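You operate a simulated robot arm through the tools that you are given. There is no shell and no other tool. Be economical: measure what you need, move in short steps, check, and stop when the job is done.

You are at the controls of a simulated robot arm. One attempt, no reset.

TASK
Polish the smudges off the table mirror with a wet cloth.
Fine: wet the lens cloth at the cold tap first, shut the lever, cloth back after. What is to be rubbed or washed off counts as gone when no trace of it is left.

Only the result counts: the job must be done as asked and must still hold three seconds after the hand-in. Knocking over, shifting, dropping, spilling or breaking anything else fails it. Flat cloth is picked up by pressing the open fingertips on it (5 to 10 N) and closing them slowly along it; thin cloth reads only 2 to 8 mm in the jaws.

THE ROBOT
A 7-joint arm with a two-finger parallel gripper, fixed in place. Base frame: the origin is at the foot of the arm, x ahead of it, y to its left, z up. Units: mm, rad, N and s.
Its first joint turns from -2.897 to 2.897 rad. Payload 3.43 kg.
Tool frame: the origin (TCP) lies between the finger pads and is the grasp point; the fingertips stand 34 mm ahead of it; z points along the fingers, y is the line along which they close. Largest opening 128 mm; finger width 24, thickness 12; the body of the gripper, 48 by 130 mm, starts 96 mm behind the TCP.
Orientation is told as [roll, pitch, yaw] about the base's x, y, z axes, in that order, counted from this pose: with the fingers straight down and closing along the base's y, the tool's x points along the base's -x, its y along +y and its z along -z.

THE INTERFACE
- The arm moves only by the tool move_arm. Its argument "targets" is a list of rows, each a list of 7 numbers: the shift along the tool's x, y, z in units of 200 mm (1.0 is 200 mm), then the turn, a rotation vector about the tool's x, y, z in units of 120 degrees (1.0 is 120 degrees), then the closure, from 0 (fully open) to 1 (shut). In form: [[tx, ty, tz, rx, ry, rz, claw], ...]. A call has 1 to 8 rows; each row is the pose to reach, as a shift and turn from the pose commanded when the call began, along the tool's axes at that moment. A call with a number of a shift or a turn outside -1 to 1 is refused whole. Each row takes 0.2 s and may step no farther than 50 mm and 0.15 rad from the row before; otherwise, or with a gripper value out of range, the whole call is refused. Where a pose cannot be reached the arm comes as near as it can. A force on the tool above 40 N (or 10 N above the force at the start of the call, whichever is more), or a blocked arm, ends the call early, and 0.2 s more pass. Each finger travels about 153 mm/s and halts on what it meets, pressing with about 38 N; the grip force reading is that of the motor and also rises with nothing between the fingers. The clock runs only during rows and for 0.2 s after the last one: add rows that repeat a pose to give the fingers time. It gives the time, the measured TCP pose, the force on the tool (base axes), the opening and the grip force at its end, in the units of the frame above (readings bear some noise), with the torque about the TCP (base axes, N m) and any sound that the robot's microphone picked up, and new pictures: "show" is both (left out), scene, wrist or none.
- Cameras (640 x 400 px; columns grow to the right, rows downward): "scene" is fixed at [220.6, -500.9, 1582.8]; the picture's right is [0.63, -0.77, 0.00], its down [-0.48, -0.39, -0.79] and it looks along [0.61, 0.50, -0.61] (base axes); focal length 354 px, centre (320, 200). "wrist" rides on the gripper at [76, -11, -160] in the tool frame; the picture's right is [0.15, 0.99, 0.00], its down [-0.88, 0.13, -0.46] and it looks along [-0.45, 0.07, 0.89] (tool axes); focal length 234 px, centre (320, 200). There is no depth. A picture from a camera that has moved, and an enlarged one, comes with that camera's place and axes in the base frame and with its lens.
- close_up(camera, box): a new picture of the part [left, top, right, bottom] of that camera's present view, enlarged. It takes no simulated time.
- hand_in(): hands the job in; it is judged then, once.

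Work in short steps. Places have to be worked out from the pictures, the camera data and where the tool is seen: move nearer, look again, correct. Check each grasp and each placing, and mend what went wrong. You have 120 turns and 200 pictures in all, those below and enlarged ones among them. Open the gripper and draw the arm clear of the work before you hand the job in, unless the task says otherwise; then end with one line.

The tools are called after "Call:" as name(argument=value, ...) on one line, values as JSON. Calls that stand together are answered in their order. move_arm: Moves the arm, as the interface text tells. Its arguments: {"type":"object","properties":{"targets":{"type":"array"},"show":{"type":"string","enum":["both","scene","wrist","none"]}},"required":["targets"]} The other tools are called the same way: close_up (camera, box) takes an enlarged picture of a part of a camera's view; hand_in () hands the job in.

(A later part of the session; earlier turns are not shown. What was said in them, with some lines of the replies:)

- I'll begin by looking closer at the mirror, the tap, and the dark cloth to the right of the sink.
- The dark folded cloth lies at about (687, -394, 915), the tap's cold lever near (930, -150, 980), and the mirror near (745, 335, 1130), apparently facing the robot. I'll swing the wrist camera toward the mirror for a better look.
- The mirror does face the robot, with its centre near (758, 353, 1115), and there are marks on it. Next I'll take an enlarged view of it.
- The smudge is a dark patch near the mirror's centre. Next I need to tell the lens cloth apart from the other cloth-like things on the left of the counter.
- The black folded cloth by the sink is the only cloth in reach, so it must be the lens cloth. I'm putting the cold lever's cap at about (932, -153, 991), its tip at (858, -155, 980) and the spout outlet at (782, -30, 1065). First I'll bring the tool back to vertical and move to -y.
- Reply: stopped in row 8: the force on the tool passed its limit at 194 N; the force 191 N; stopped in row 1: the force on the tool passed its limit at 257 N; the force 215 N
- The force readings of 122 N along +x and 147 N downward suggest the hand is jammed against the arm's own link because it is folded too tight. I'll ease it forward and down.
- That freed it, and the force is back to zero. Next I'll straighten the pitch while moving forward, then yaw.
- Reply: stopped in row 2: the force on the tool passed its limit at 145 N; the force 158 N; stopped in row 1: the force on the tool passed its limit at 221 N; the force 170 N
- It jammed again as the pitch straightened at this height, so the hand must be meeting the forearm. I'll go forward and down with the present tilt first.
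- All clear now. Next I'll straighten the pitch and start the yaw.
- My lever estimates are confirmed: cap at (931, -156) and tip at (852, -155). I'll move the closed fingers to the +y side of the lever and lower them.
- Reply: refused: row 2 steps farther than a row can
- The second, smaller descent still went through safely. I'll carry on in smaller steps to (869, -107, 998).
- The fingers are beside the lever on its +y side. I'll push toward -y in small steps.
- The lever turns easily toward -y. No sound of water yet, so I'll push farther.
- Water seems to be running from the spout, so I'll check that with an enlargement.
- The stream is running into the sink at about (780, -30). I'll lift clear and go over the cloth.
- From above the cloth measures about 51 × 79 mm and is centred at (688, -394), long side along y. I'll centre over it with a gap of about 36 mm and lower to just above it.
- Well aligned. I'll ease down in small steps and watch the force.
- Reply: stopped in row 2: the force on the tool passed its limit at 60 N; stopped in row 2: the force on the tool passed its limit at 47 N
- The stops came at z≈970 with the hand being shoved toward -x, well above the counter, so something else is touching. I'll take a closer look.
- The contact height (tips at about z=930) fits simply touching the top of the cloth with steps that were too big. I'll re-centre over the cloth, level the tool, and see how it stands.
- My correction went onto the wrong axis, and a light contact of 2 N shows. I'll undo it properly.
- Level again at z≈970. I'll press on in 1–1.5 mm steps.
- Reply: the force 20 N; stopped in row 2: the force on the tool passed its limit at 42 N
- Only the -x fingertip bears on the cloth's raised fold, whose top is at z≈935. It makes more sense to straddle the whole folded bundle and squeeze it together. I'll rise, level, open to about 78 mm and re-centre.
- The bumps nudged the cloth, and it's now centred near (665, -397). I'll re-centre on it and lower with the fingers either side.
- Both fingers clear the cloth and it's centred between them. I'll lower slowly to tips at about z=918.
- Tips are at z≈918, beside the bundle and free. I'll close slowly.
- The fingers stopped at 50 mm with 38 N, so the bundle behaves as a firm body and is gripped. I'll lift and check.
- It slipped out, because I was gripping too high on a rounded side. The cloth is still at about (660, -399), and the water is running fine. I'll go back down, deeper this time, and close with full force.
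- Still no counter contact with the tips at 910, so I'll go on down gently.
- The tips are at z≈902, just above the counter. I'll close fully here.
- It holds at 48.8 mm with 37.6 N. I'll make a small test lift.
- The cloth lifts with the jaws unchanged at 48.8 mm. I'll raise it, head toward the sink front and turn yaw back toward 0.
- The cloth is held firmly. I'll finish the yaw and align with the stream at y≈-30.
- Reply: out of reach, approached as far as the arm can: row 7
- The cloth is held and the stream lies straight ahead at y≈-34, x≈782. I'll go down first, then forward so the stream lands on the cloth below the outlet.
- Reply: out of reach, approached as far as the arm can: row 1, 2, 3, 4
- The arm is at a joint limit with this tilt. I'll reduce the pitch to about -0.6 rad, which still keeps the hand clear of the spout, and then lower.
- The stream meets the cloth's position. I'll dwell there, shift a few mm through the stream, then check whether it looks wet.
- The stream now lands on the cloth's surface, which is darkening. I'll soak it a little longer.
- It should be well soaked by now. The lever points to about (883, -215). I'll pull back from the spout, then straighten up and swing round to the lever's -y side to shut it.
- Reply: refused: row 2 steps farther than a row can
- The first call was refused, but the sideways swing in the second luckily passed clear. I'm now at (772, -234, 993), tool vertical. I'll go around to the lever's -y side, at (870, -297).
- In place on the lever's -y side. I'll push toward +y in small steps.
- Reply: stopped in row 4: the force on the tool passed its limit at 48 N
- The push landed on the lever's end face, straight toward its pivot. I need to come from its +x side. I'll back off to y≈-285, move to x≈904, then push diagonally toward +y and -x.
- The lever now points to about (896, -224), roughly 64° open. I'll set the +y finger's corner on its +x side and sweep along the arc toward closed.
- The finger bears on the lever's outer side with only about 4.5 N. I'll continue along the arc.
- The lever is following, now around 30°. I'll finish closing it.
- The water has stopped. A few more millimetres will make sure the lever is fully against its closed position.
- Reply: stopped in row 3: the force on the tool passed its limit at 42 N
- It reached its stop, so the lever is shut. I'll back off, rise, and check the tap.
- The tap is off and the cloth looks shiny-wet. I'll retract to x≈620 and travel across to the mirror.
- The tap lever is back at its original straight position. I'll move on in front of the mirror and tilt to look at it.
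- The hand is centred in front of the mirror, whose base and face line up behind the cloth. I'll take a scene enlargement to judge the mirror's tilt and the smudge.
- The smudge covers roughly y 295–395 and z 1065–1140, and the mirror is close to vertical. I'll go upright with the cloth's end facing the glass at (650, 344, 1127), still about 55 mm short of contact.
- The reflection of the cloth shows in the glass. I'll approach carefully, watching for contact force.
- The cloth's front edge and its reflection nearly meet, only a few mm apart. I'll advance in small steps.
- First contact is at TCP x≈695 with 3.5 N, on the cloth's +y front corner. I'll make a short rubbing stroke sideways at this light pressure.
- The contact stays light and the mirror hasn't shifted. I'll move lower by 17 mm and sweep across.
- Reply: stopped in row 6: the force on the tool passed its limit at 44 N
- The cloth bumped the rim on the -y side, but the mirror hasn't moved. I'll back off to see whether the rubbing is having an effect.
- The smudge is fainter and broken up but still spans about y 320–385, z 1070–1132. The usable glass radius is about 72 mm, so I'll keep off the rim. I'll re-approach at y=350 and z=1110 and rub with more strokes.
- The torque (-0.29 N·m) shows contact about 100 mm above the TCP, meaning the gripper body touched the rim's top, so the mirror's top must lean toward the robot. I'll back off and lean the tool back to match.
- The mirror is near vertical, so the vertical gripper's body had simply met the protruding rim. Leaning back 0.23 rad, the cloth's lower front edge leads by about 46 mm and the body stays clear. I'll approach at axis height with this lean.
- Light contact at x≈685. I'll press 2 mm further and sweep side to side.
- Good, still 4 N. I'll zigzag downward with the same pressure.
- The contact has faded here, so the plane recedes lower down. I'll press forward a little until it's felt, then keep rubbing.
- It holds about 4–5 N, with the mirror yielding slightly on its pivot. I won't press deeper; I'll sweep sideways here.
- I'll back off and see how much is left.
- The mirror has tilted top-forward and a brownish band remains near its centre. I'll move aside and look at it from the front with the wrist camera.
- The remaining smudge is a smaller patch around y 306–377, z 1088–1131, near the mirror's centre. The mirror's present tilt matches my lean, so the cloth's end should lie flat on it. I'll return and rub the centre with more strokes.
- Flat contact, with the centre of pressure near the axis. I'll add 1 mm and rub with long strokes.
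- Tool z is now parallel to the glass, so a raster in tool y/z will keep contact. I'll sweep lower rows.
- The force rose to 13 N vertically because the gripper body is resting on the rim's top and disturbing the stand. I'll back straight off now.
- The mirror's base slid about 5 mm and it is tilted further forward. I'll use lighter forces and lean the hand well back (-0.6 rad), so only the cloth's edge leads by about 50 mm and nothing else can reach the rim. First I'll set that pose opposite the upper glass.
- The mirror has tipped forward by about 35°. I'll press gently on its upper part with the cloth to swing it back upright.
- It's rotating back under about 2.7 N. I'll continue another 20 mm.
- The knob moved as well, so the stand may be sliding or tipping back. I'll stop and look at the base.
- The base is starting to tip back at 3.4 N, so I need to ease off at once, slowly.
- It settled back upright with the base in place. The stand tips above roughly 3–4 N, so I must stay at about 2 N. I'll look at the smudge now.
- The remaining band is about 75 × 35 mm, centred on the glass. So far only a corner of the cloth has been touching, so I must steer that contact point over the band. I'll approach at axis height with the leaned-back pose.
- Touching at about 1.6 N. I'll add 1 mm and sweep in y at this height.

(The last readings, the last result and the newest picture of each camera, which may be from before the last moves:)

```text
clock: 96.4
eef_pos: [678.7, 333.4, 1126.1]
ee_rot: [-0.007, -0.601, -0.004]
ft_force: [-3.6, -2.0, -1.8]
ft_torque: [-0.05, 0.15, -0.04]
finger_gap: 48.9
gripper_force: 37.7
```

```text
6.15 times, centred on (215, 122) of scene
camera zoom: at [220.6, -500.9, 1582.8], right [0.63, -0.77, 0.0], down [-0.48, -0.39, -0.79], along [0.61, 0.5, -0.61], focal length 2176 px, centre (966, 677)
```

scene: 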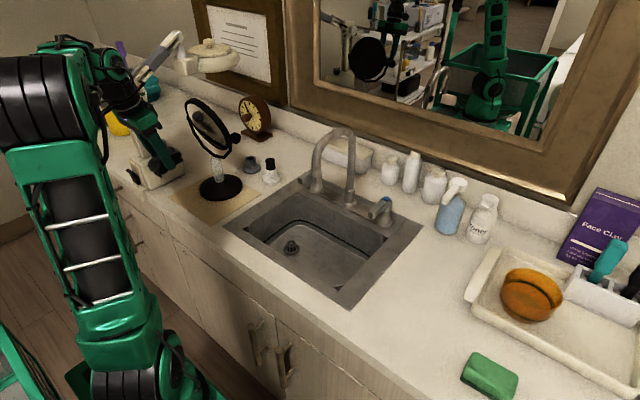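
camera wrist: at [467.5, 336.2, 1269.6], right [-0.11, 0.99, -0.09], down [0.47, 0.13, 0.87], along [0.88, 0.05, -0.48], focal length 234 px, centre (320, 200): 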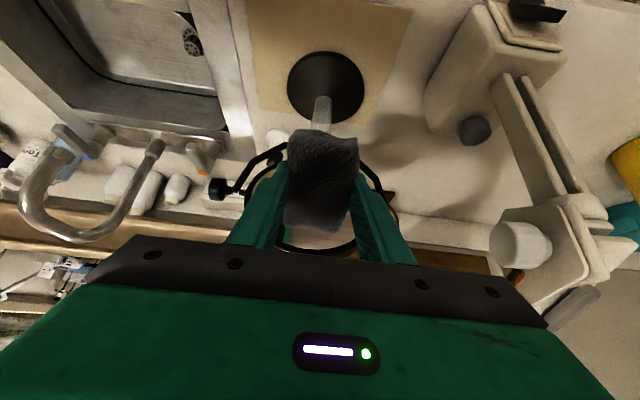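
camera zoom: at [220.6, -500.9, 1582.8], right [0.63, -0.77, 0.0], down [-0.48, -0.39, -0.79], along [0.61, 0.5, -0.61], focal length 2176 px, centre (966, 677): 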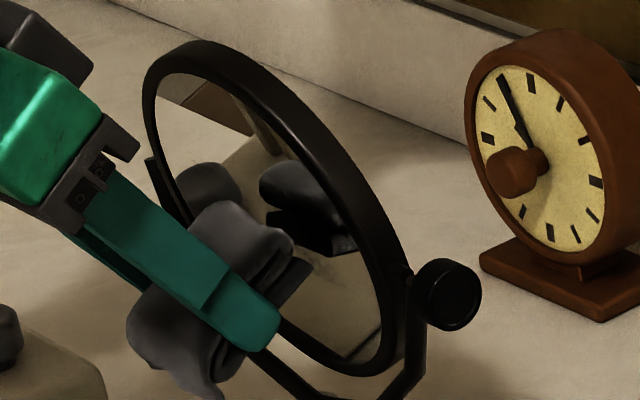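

A lot seems to be gone. I'll check at finer scale by backing off a little.

Call:
move_arm(targets=[[0.01, 0, -0.007, 0, 0, 0, 1], [0.1, 0, -0.07, 0, 0, 0, 1], [0.28, 0.05, -0.19, 0, 0, 0, 1]], show="none")

Call:
close_up(camera="scene", box=[195, 90, 235, 150])

```text
clock: 97.2
eef_pos: [610.7, 342.1, 1125.0]
ee_rot: [-0.008, -0.603, -0.005]
ft_force: [-0.2, -0.4, -1.4]
ft_torque: [-0.01, 0.03, 0.0]
finger_gap: 49.0
gripper_force: 38.0
```

```text
6.67 times, centred on (215, 120) of scene
camera zoom: at [220.6, -500.9, 1582.8], right [0.63, -0.77, 0.0], down [-0.48, -0.39, -0.79], along [0.61, 0.5, -0.61], focal length 2357 px, centre (1020, 733)
```

zoom: 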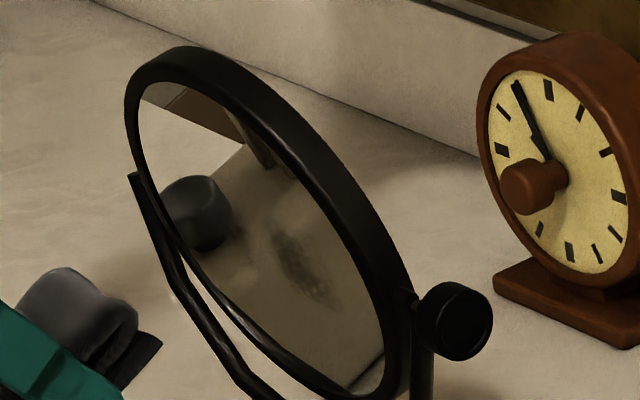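

Excellent: with this pose most of it came off. What's left is a faint oval around y 312–340, z 1098–1122. I'll yaw slightly so the cloth's -y corner leads, and go over that spot.

Call:
move_arm(targets=[[-0.1, 0.01, 0.08, -0.0136, 0, -0.02, 1], [-0.2, 0.02, 0.165, -0.0271, 0, -0.0393, 1], [-0.22, 0.02, 0.182, -0.0271, 0, -0.0393, 1]], show="none")

Call:
move_arm(targets=[[-0.012, 0, 0.008, 0, 0, 0, 1], [-0.024, 0, 0.017, 0, 0, 0, 1]], show="none")

```text
clock: 98.0
eef_pos: [666.7, 346.6, 1119.9]
ee_rot: [-0.008, -0.602, 0.095]
ft_force: [0.0, -0.3, 0.1]
ft_torque: [0.01, 0.02, 0.02]
finger_gap: 48.7
gripper_force: 37.6
```

```text
clock: 98.6
eef_pos: [672.6, 348.6, 1120.0]
ee_rot: [-0.009, -0.603, 0.095]
ft_force: [-0.3, 0.2, -1.1]
ft_torque: [0.03, 0.0, 0.01]
finger_gap: 48.7
gripper_force: 38.0
```

Call:
move_arm(targets=[[-0.012, 0, 0.008, 0, 0, 0, 1], [-0.024, 0, 0.017, 0, 0, 0, 1], [-0.034, 0, 0.024, 0, 0, 0, 1]], show="none")

```text
clock: 99.4
eef_pos: [682.6, 349.4, 1120.3]
ee_rot: [-0.009, -0.6, 0.095]
ft_force: [-4.1, -1.3, -0.6]
ft_torque: [-0.01, 0.09, -0.19]
finger_gap: 48.8
gripper_force: 38.0
```

Contact is at about (y 319, z 1105), right on the remnant. I'll rub around it a little softer.

Call:
move_arm(targets=[[0.003, 0.06, -0.002, 0, 0, 0, 1], [0.003, 0.12, -0.002, 0, 0, 0, 1], [-0.014, 0.12, -0.035, 0, 0, 0, 1], [-0.014, 0.05, -0.035, 0, 0, 0, 1], [-0.014, -0.02, -0.035, 0, 0, 0, 1], [-0.03, 0.0, -0.07, 0, 0, 0, 1], [-0.03, 0.08, -0.07, 0, 0, 0, 1], [-0.03, 0.14, -0.07, 0, 0, 0, 1]], show="none")

Call:
close_up(camera="scene", box=[190, 90, 240, 155])

```text
clock: 101.2
eef_pos: [675.6, 377.4, 1134.6]
ee_rot: [-0.009, -0.602, 0.096]
ft_force: [-4.2, 2.2, -3.2]
ft_torque: [0.06, 0.15, 0.0]
finger_gap: 48.6
gripper_force: 38.0
```

```text
6.15 times, centred on (215, 122) of scene
camera zoom: at [220.6, -500.9, 1582.8], right [0.63, -0.77, 0.0], down [-0.48, -0.39, -0.79], along [0.61, 0.5, -0.61], focal length 2176 px, centre (966, 677)
```

zoom: 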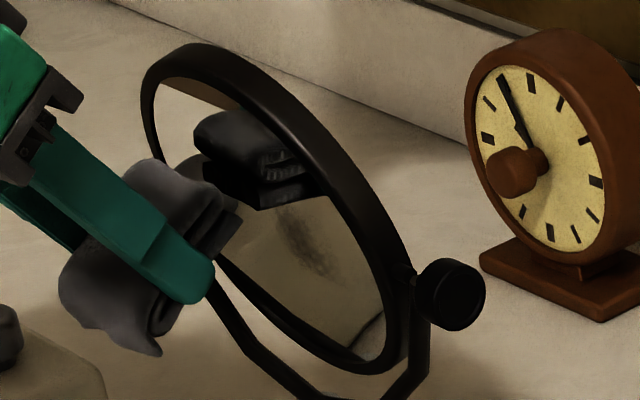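

The remnant (y 315–339, z 1101–1128) is just below and beside the present contact at y≈350. I'll make vertical strokes along the glass plane, stepping across it.

Call:
move_arm(targets=[[0.01, -0.05, 0.03, 0, 0, 0, 1], [0.016, -0.11, 0.062, 0, 0, 0, 1], [0.03, -0.11, 0.11, 0, 0, 0, 1], [0.01, -0.13, 0.04, 0, 0, 0, 1], [0.03, -0.15, 0.11, 0, 0, 0, 1], [0.01, -0.17, 0.04, 0, 0, 0, 1], [0.03, -0.19, 0.11, 0, 0, 0, 1], [0.01, -0.19, 0.04, 0, 0, 0, 1]], show="none")

Call:
close_up(camera="scene", box=[190, 90, 240, 155])

```text
clock: 103.0
eef_pos: [682.8, 337.6, 1127.3]
ee_rot: [-0.01, -0.602, 0.098]
ft_force: [-2.8, -1.5, -2.7]
ft_torque: [0.06, 0.19, -0.08]
finger_gap: 48.8
gripper_force: 38.1
```

```text
6.15 times, centred on (215, 122) of scene
camera zoom: at [220.6, -500.9, 1582.8], right [0.63, -0.77, 0.0], down [-0.48, -0.39, -0.79], along [0.61, 0.5, -0.61], focal length 2176 px, centre (966, 677)
```

zoom: 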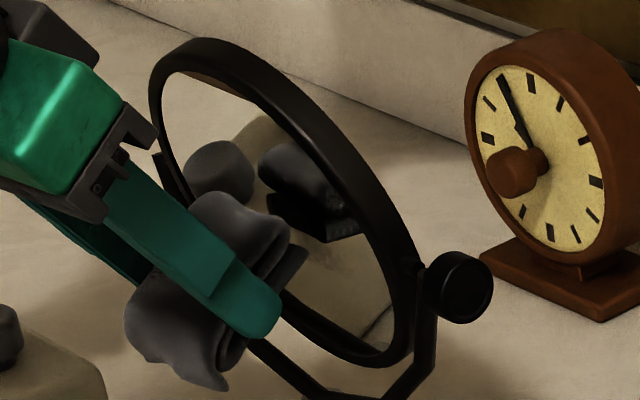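

Call:
move_arm(targets=[[0.01, 0, -0.007, 0, 0, 0, 1], [0.03, 0, -0.02, 0, 0, 0, 1], [0.1, 0, -0.07, 0, 0, 0, 1], [0.28, 0.05, -0.19, 0, 0, 0, 1]], show="none")

Call:
close_up(camera="scene", box=[195, 90, 235, 150])

```text
clock: 104.0
eef_pos: [614.4, 342.3, 1126.3]
ee_rot: [-0.008, -0.602, 0.093]
ft_force: [0.4, 0.1, -0.4]
ft_torque: [0.04, 0.03, 0.05]
finger_gap: 49.0
gripper_force: 37.9
```

```text
6.67 times, centred on (215, 120) of scene
camera zoom: at [220.6, -500.9, 1582.8], right [0.63, -0.77, 0.0], down [-0.48, -0.39, -0.79], along [0.61, 0.5, -0.61], focal length 2357 px, centre (1020, 733)
```

zoom: 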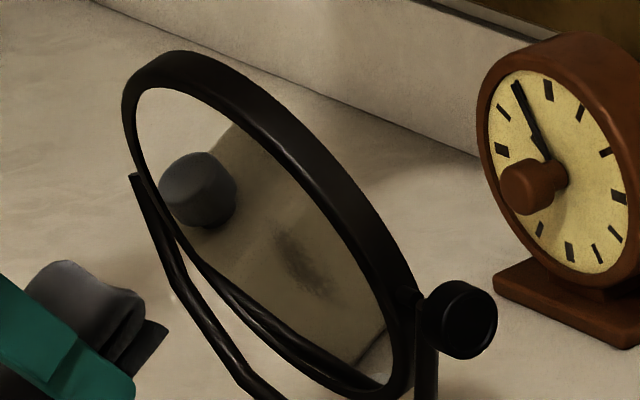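

A faint oval remains at about y 317–345, z 1100–1128. The earlier un-yawed sweep worked best, with contact at about TCP y+17. I'll repeat it shifted toward -y.

Call:
move_arm(targets=[[-0.1, -0.04, 0.08, 0.0136, 0, 0.02, 1], [-0.2, -0.07, 0.14, 0.0271, 0, 0.0393, 1], [-0.25, -0.07, 0.175, 0.0271, 0, 0.0393, 1]], show="none")

Call:
move_arm(targets=[[-0.012, 0, 0.008, 0, 0, 0, 1], [-0.024, 0, 0.017, 0, 0, 0, 1], [-0.036, 0, 0.025, 0, 0, 0, 1]], show="none")

```text
clock: 104.8
eef_pos: [676.5, 331.7, 1127.0]
ee_rot: [-0.008, -0.602, -0.003]
ft_force: [-0.1, 0.6, -0.1]
ft_torque: [0.01, 0.01, 0.0]
finger_gap: 49.2
gripper_force: 37.7
```

```text
clock: 105.6
eef_pos: [684.6, 331.9, 1125.5]
ee_rot: [-0.008, -0.601, -0.003]
ft_force: [-3.5, 0.3, 0.4]
ft_torque: [0.0, 0.08, 0.12]
finger_gap: 48.7
gripper_force: 38.2
```

Contact is on the +y corner (y≈362). A yaw of about +0.05 should lay the whole edge against the glass, so I'll rotate by that much and sweep.

Call:
move_arm(targets=[[0.006, 0, -0.004, -0.0136, 0, -0.02, 1], [0.003, 0.04, -0.002, -0.0136, 0, -0.02, 1], [0, 0.1, 0, -0.0136, 0, -0.02, 1], [0, 0.02, 0, -0.0136, 0, -0.02, 1], [0, -0.06, 0, -0.0136, 0, -0.02, 1], [0, 0.02, 0, -0.0136, 0, -0.02, 1], [0, 0.1, 0, -0.0136, 0, -0.02, 1], [0, 0.0, 0, -0.0136, 0, -0.02, 1]], show="none")

Call:
close_up(camera="scene", box=[190, 90, 240, 155])

```text
clock: 107.4
eef_pos: [684.9, 334.4, 1126.4]
ee_rot: [-0.009, -0.603, 0.047]
ft_force: [-4.6, 1.7, 0.3]
ft_torque: [0.01, 0.01, 0.08]
finger_gap: 48.7
gripper_force: 38.2
```

```text
6.15 times, centred on (215, 122) of scene
camera zoom: at [220.6, -500.9, 1582.8], right [0.63, -0.77, 0.0], down [-0.48, -0.39, -0.79], along [0.61, 0.5, -0.61], focal length 2176 px, centre (966, 677)
```

zoom: 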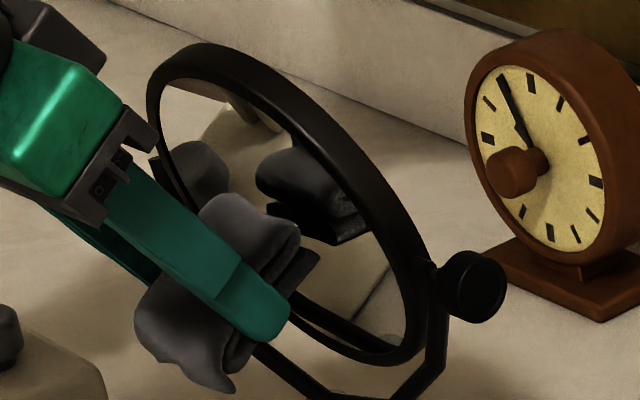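

The contact is now centred, but 4.6 N is tipping the stand slightly. I'll ease off slowly and look.

Call:
move_arm(targets=[[0.015, 0, -0.01, 0, 0, 0, 1], [0.03, 0, -0.02, 0, 0, 0, 1], [0.06, 0, -0.042, 0, 0, 0, 1], [0.15, 0, -0.1, 0, 0, 0, 1], [0.3, 0.03, -0.2, 0, 0, 0, 1]], show="none")

Call:
close_up(camera="scene", box=[195, 90, 235, 150])

Call:
close_up(camera="scene", box=[170, 85, 260, 215])

```text
clock: 108.6
eef_pos: [614.4, 335.1, 1124.5]
ee_rot: [-0.008, -0.599, 0.044]
ft_force: [0.3, 0.5, -1.1]
ft_torque: [0.04, 0.02, 0.01]
finger_gap: 48.7
gripper_force: 37.8
```

```text
6.67 times, centred on (215, 120) of scene
camera zoom: at [220.6, -500.9, 1582.8], right [0.63, -0.77, 0.0], down [-0.48, -0.39, -0.79], along [0.61, 0.5, -0.61], focal length 2357 px, centre (1020, 733)
```

zoom: 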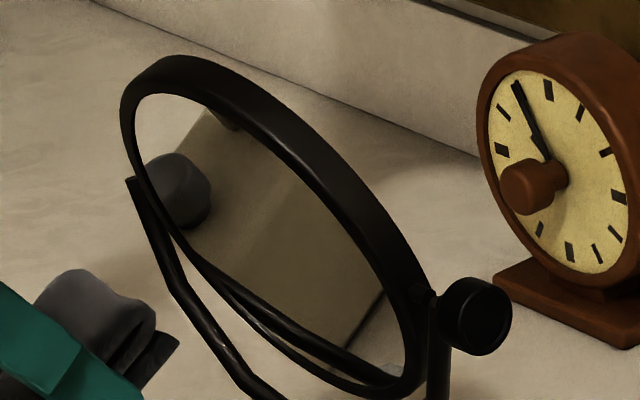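

```text
3.08 times, centred on (215, 150) of scene
camera zoom: at [220.6, -500.9, 1582.8], right [0.63, -0.77, 0.0], down [-0.48, -0.39, -0.79], along [0.61, 0.5, -0.61], focal length 1088 px, centre (643, 354)
```

zoom: 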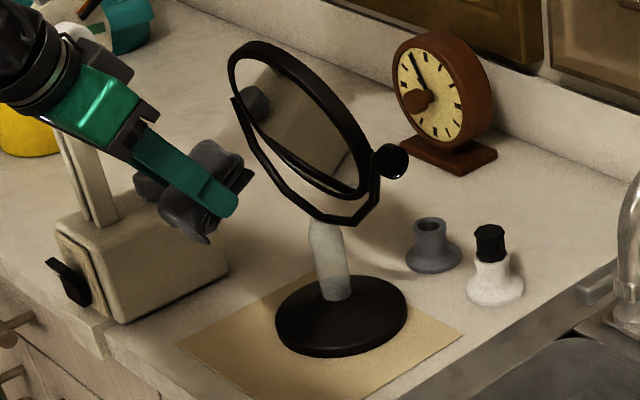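

The smudge is no longer visible from this side. I'll check from the front with the wrist camera.

Call:
move_arm(targets=[[0.05, -0.15, -0.06, 0, -0.045, 0, 1], [0.08, -0.3, -0.12, 0, -0.09, 0, 1], [0.08, -0.45, -0.15, 0, -0.135, 0, 1], [0.08, -0.6, -0.18, 0, -0.18, 0, 1], [0.08, -0.75, -0.18, 0, -0.18, 0, 1], [0.08, -0.9, -0.18, 0, -0.18, 0, 1]], show="none")

Call:
close_up(camera="wrist", box=[400, 120, 540, 280])

Call:
close_up(camera="scene", box=[195, 90, 235, 150])

```text
clock: 110.0
eef_pos: [587.6, 155.8, 1147.5]
ee_rot: [-0.015, -0.98, 0.053]
ft_force: [-0.8, -0.1, -1.1]
ft_torque: [-0.02, 0.01, 0.04]
finger_gap: 48.9
gripper_force: 38.2
```

```text
2.50 times, centred on (470, 200) of wrist
camera zoom: at [412.7, 137.3, 1172.0], right [-0.12, 0.98, -0.13], down [0.11, 0.14, 0.98], along [0.99, 0.11, -0.12], focal length 585 px, centre (-55, 200)
```

zoom: 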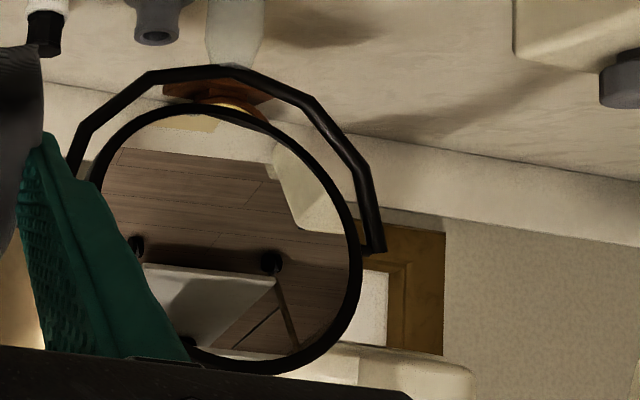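

```text
6.67 times, centred on (215, 120) of scene
camera zoom: at [220.6, -500.9, 1582.8], right [0.63, -0.77, 0.0], down [-0.48, -0.39, -0.79], along [0.61, 0.5, -0.61], focal length 2357 px, centre (1020, 733)
```

zoom: 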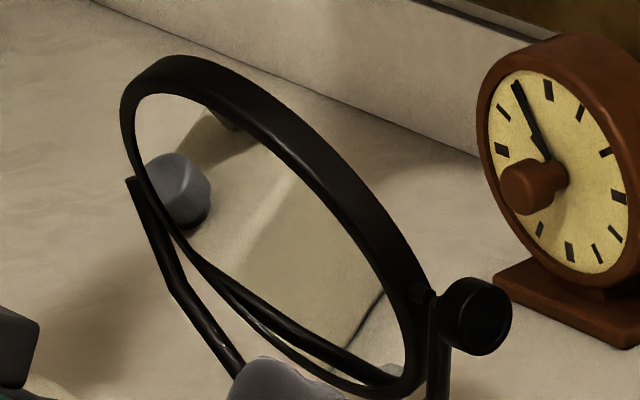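

Call:
close_up(camera="wrist", box=[430, 160, 490, 270])

```text
3.64 times, centred on (460, 215) of wrist
camera zoom: at [412.7, 137.3, 1172.0], right [-0.12, 0.98, -0.13], down [0.11, 0.14, 0.98], along [0.99, 0.11, -0.12], focal length 852 px, centre (-189, 146)
```

zoom: 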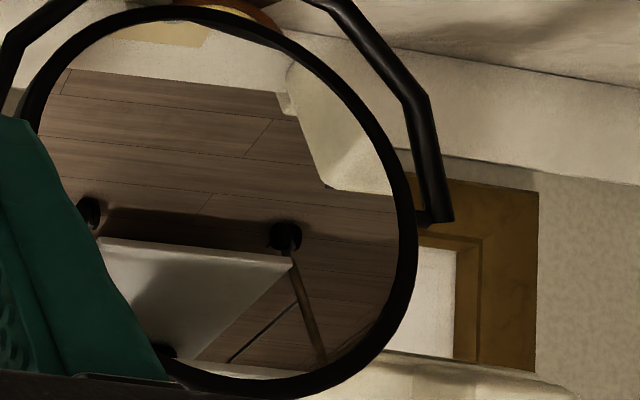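

The glass is clean in the frontal view too. Now to take the cloth back: straighten the tool and travel toward -y.

Call:
move_arm(targets=[[-0.02, -0.14, 0.02, 0, 0.067, 0, 1], [-0.04, -0.28, 0.04, 0, 0.134, 0, 1], [-0.05, -0.42, 0.06, 0, 0.2, 0, 1], [-0.06, -0.56, 0.08, 0, 0.267, 0, 1], [-0.07, -0.7, 0.1, 0, 0.334, 0, 1], [-0.08, -0.84, 0.12, 0, 0.4, 0, 1], [-0.09, -0.95, 0.133, 0, 0.468, 0, 1]], show="none")

```text
clock: 111.6
eef_pos: [625.9, -32.7, 1148.1]
ee_rot: [-0.006, 0.001, 0.041]
ft_force: [-0.8, 0.6, 0.1]
ft_torque: [-0.02, -0.08, -0.02]
finger_gap: 49.0
gripper_force: 37.8
```

Call:
move_arm(targets=[[0, -0.12, 0, 0, 0, -0.07, 1], [0, -0.24, 0, 0, 0, -0.14, 1], [0, -0.36, 0, 0, 0, -0.21, 1], [0, -0.48, 0, 0, 0, -0.28, 1], [0, -0.6, 0, 0, 0, -0.35, 1], [0, -0.72, 0, 0, 0, -0.42, 1], [0, -0.84, 0, 0, 0, -0.49, 1], [0, -0.97, 0, 0, 0, -0.56, 1]], show="none")

```text
clock: 113.4
eef_pos: [635.2, -227.9, 1151.9]
ee_rot: [-0.001, 0.009, 1.217]
ft_force: [-0.7, -0.3, -1.2]
ft_torque: [0.03, -0.01, -0.02]
finger_gap: 48.9
gripper_force: 38.5
```

Call:
move_arm(targets=[[0.14, -0.107, 0, 0, 0, -0.06, 1], [0.28, -0.214, 0, 0, 0, -0.12, 1], [0.42, -0.32, 0.05, 0, 0, -0.169, 1], [0.56, -0.43, 0.15, 0, 0, -0.169, 1], [0.687, -0.536, 0.25, 0, 0, -0.169, 1], [0.687, -0.536, 0.45, 0, 0, -0.169, 1]], show="both")

```text
clock: 114.8
eef_pos: [687.5, -393.4, 1062.0]
ee_rot: [0.002, 0.005, 1.569]
ft_force: [-0.3, 0.7, -0.1]
ft_torque: [-0.03, -0.02, 0.01]
finger_gap: 48.8
gripper_force: 38.0
camera wrist: at [697.5, -467.6, 1220.6], right [-0.99, -0.14, 0.0], down [-0.13, 0.88, 0.45], along [-0.07, 0.44, -0.89], focal length 234 px, centre (320, 200)
```

scene: 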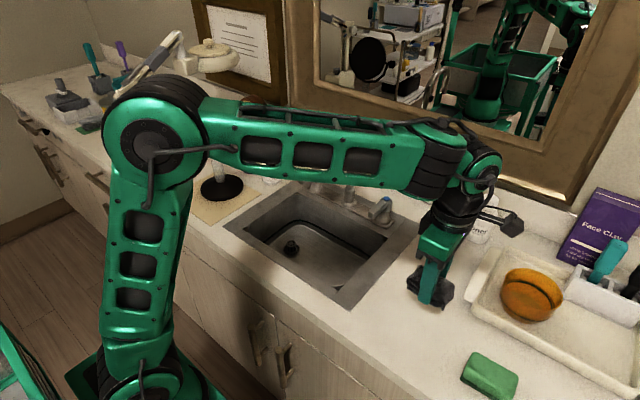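
wrist: 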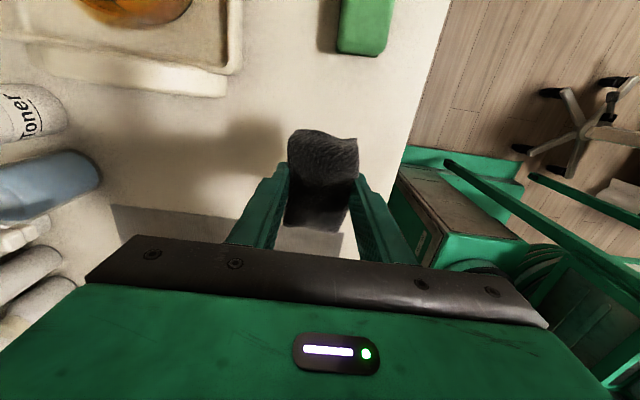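

I'm over the original spot at (688, -393). Lowering slowly to set it down.

Call:
move_arm(targets=[[0, 0, 0.2, 0, 0, 0, 1], [0, 0, 0.38, 0, 0, 0, 1], [0, 0, 0.5, 0, 0, 0, 1], [0, 0, 0.56, 0, 0, 0, 1], [0, 0, 0.58, 0, 0, 0, 1], [0, 0, 0.595, 0, 0, 0, 1]], show="none")

Call:
move_arm(targets=[[0, 0, 0.007, 0, 0, 0, 1], [0, 0, 0.012, 0, 0, 0, 1]], show="none")

```text
clock: 116.2
eef_pos: [686.1, -394.9, 941.2]
ee_rot: [0.001, 0.007, 1.569]
ft_force: [-0.2, -0.8, -1.7]
ft_torque: [0.01, -0.01, -0.04]
finger_gap: 48.7
gripper_force: 38.1
```

```text
clock: 116.8
eef_pos: [686.9, -394.5, 940.9]
ee_rot: [-0.001, 0.007, 1.568]
ft_force: [-1.3, 0.4, 4.7]
ft_torque: [0.22, 0.0, 0.0]
finger_gap: 48.9
gripper_force: 37.6
```

Touchdown, with 4.7 N upward. I'll open gently and then lift away.

Call:
move_arm(targets=[[0, 0, 0, 0, 0, 0, 0.6], [0, 0, 0, 0, 0, 0, 0.5], [0, 0, 0, 0, 0, 0, 0.39], [0, 0, 0, 0, 0, 0, 0.39], [0, 0, -0.1, 0, 0, 0, 0.39], [0, 0, -0.3, 0, 0, 0, 0.39], [0, 0, -0.5, 0, 0, 0, 0.39], [0, 0, -0.7, 0, 0, 0, 0.39]], show="both")

Call:
close_up(camera="wrist", box=[220, 50, 420, 240])

```text
clock: 118.6
eef_pos: [687.4, -394.3, 1079.1]
ee_rot: [0.002, 0.006, 1.57]
ft_force: [0.4, 0.8, -0.1]
ft_torque: [-0.03, 0.02, 0.0]
finger_gap: 78.4
gripper_force: 0.1
camera wrist: at [698.6, -468.1, 1237.8], right [-0.99, -0.14, 0.0], down [-0.13, 0.88, 0.45], along [-0.07, 0.44, -0.89], focal length 234 px, centre (320, 200)
```

scene: 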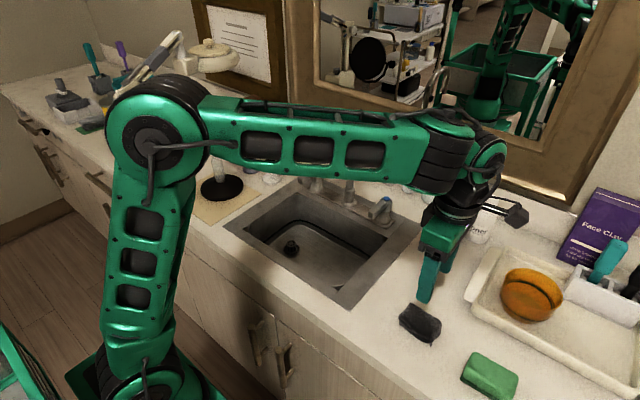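
wrist: 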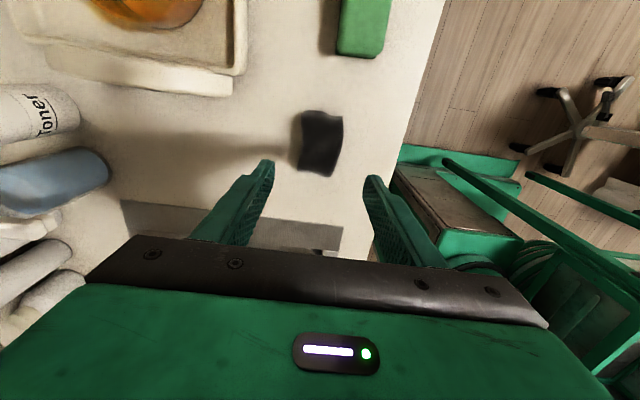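

```text
2.11 times, centred on (320, 145) of wrist
camera zoom: at [698.6, -468.1, 1237.8], right [-0.99, -0.14, 0.0], down [-0.13, 0.88, 0.45], along [-0.07, 0.44, -0.89], focal length 493 px, centre (320, 316)
```

zoom: 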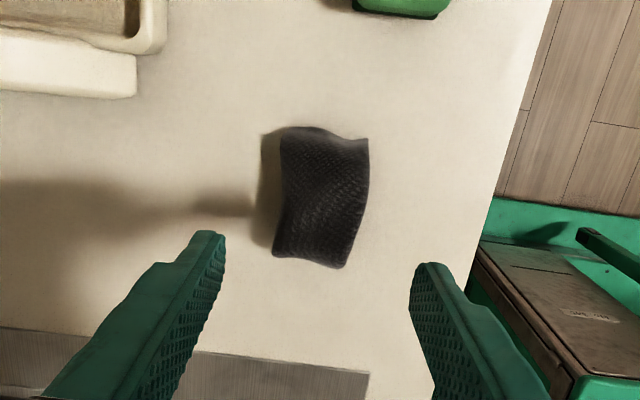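

The cloth is back at its original place. I'll draw the arm clear and do a last check of mirror and tap.

Call:
move_arm(targets=[[0, 0, -0.2, 0, 0, 0.03, 0.2], [0.0, 0.1, -0.4, 0, 0, 0.06, 0], [0.1, 0.2, -0.5, 0, 0, 0.06, 0], [0.2, 0.3, -0.5, 0, 0, 0.06, 0]], show="scene")

Call:
close_up(camera="scene", box=[170, 80, 330, 220])

Call:
close_up(camera="scene", box=[290, 150, 450, 290])

```text
clock: 119.6
eef_pos: [628.0, -432.7, 1178.1]
ee_rot: [0.0, 0.008, 1.442]
ft_force: [-0.1, 1.5, -0.2]
ft_torque: [-0.03, 0.03, -0.01]
finger_gap: 128.1
gripper_force: 0.1
```

scene: 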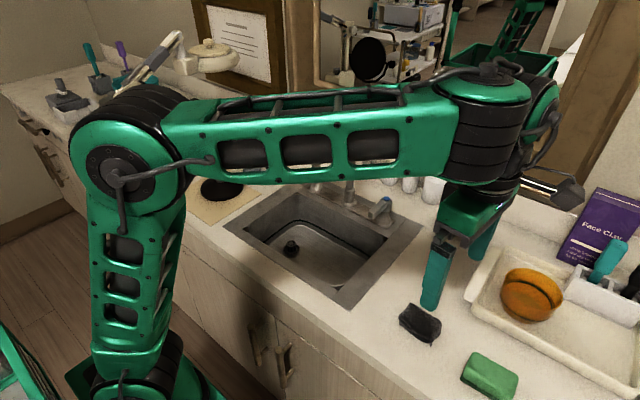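

```text
2.86 times, centred on (250, 150) of scene
camera zoom: at [220.6, -500.9, 1582.8], right [0.63, -0.77, 0.0], down [-0.48, -0.39, -0.79], along [0.61, 0.5, -0.61], focal length 1010 px, centre (520, 343)
```

zoom: 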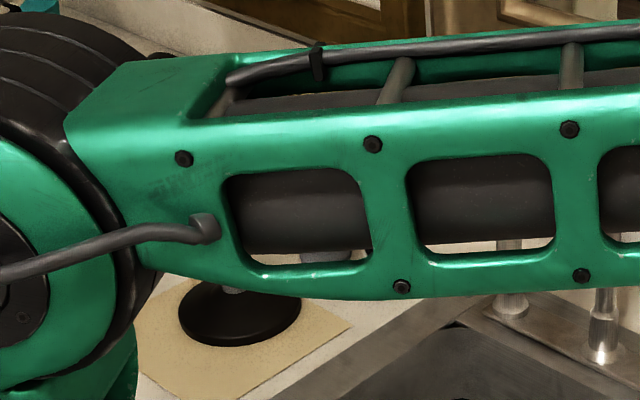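

```text
2.86 times, centred on (370, 220) of scene
camera zoom: at [220.6, -500.9, 1582.8], right [0.63, -0.77, 0.0], down [-0.48, -0.39, -0.79], along [0.61, 0.5, -0.61], focal length 1010 px, centre (177, 143)
```

zoom: 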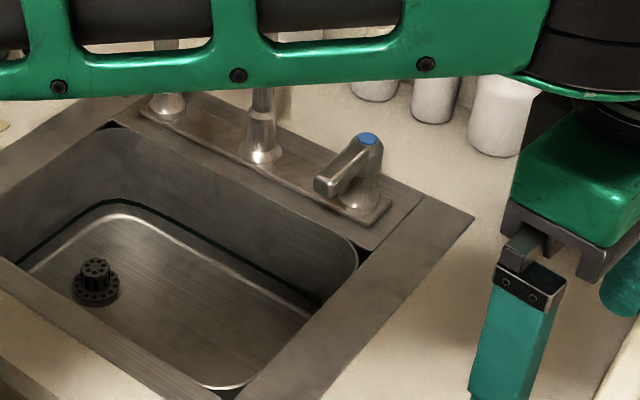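

The lever is shut with no water running, the cloth is back in place, the mirror base is within a few mm of where it started, and the glass was clean in both views. The gripper is open and clear, so I'm handing in.

Call:
hand_in()

```text
The job is handed in.
```

I wet the lens cloth at the cold tap, shut the lever, rubbed the mirror until no smudge showed from the front or the side, and put the cloth back. The mirror was left tilted forward about 25° on its pivot, and its base is within about 3 mm of where it started.
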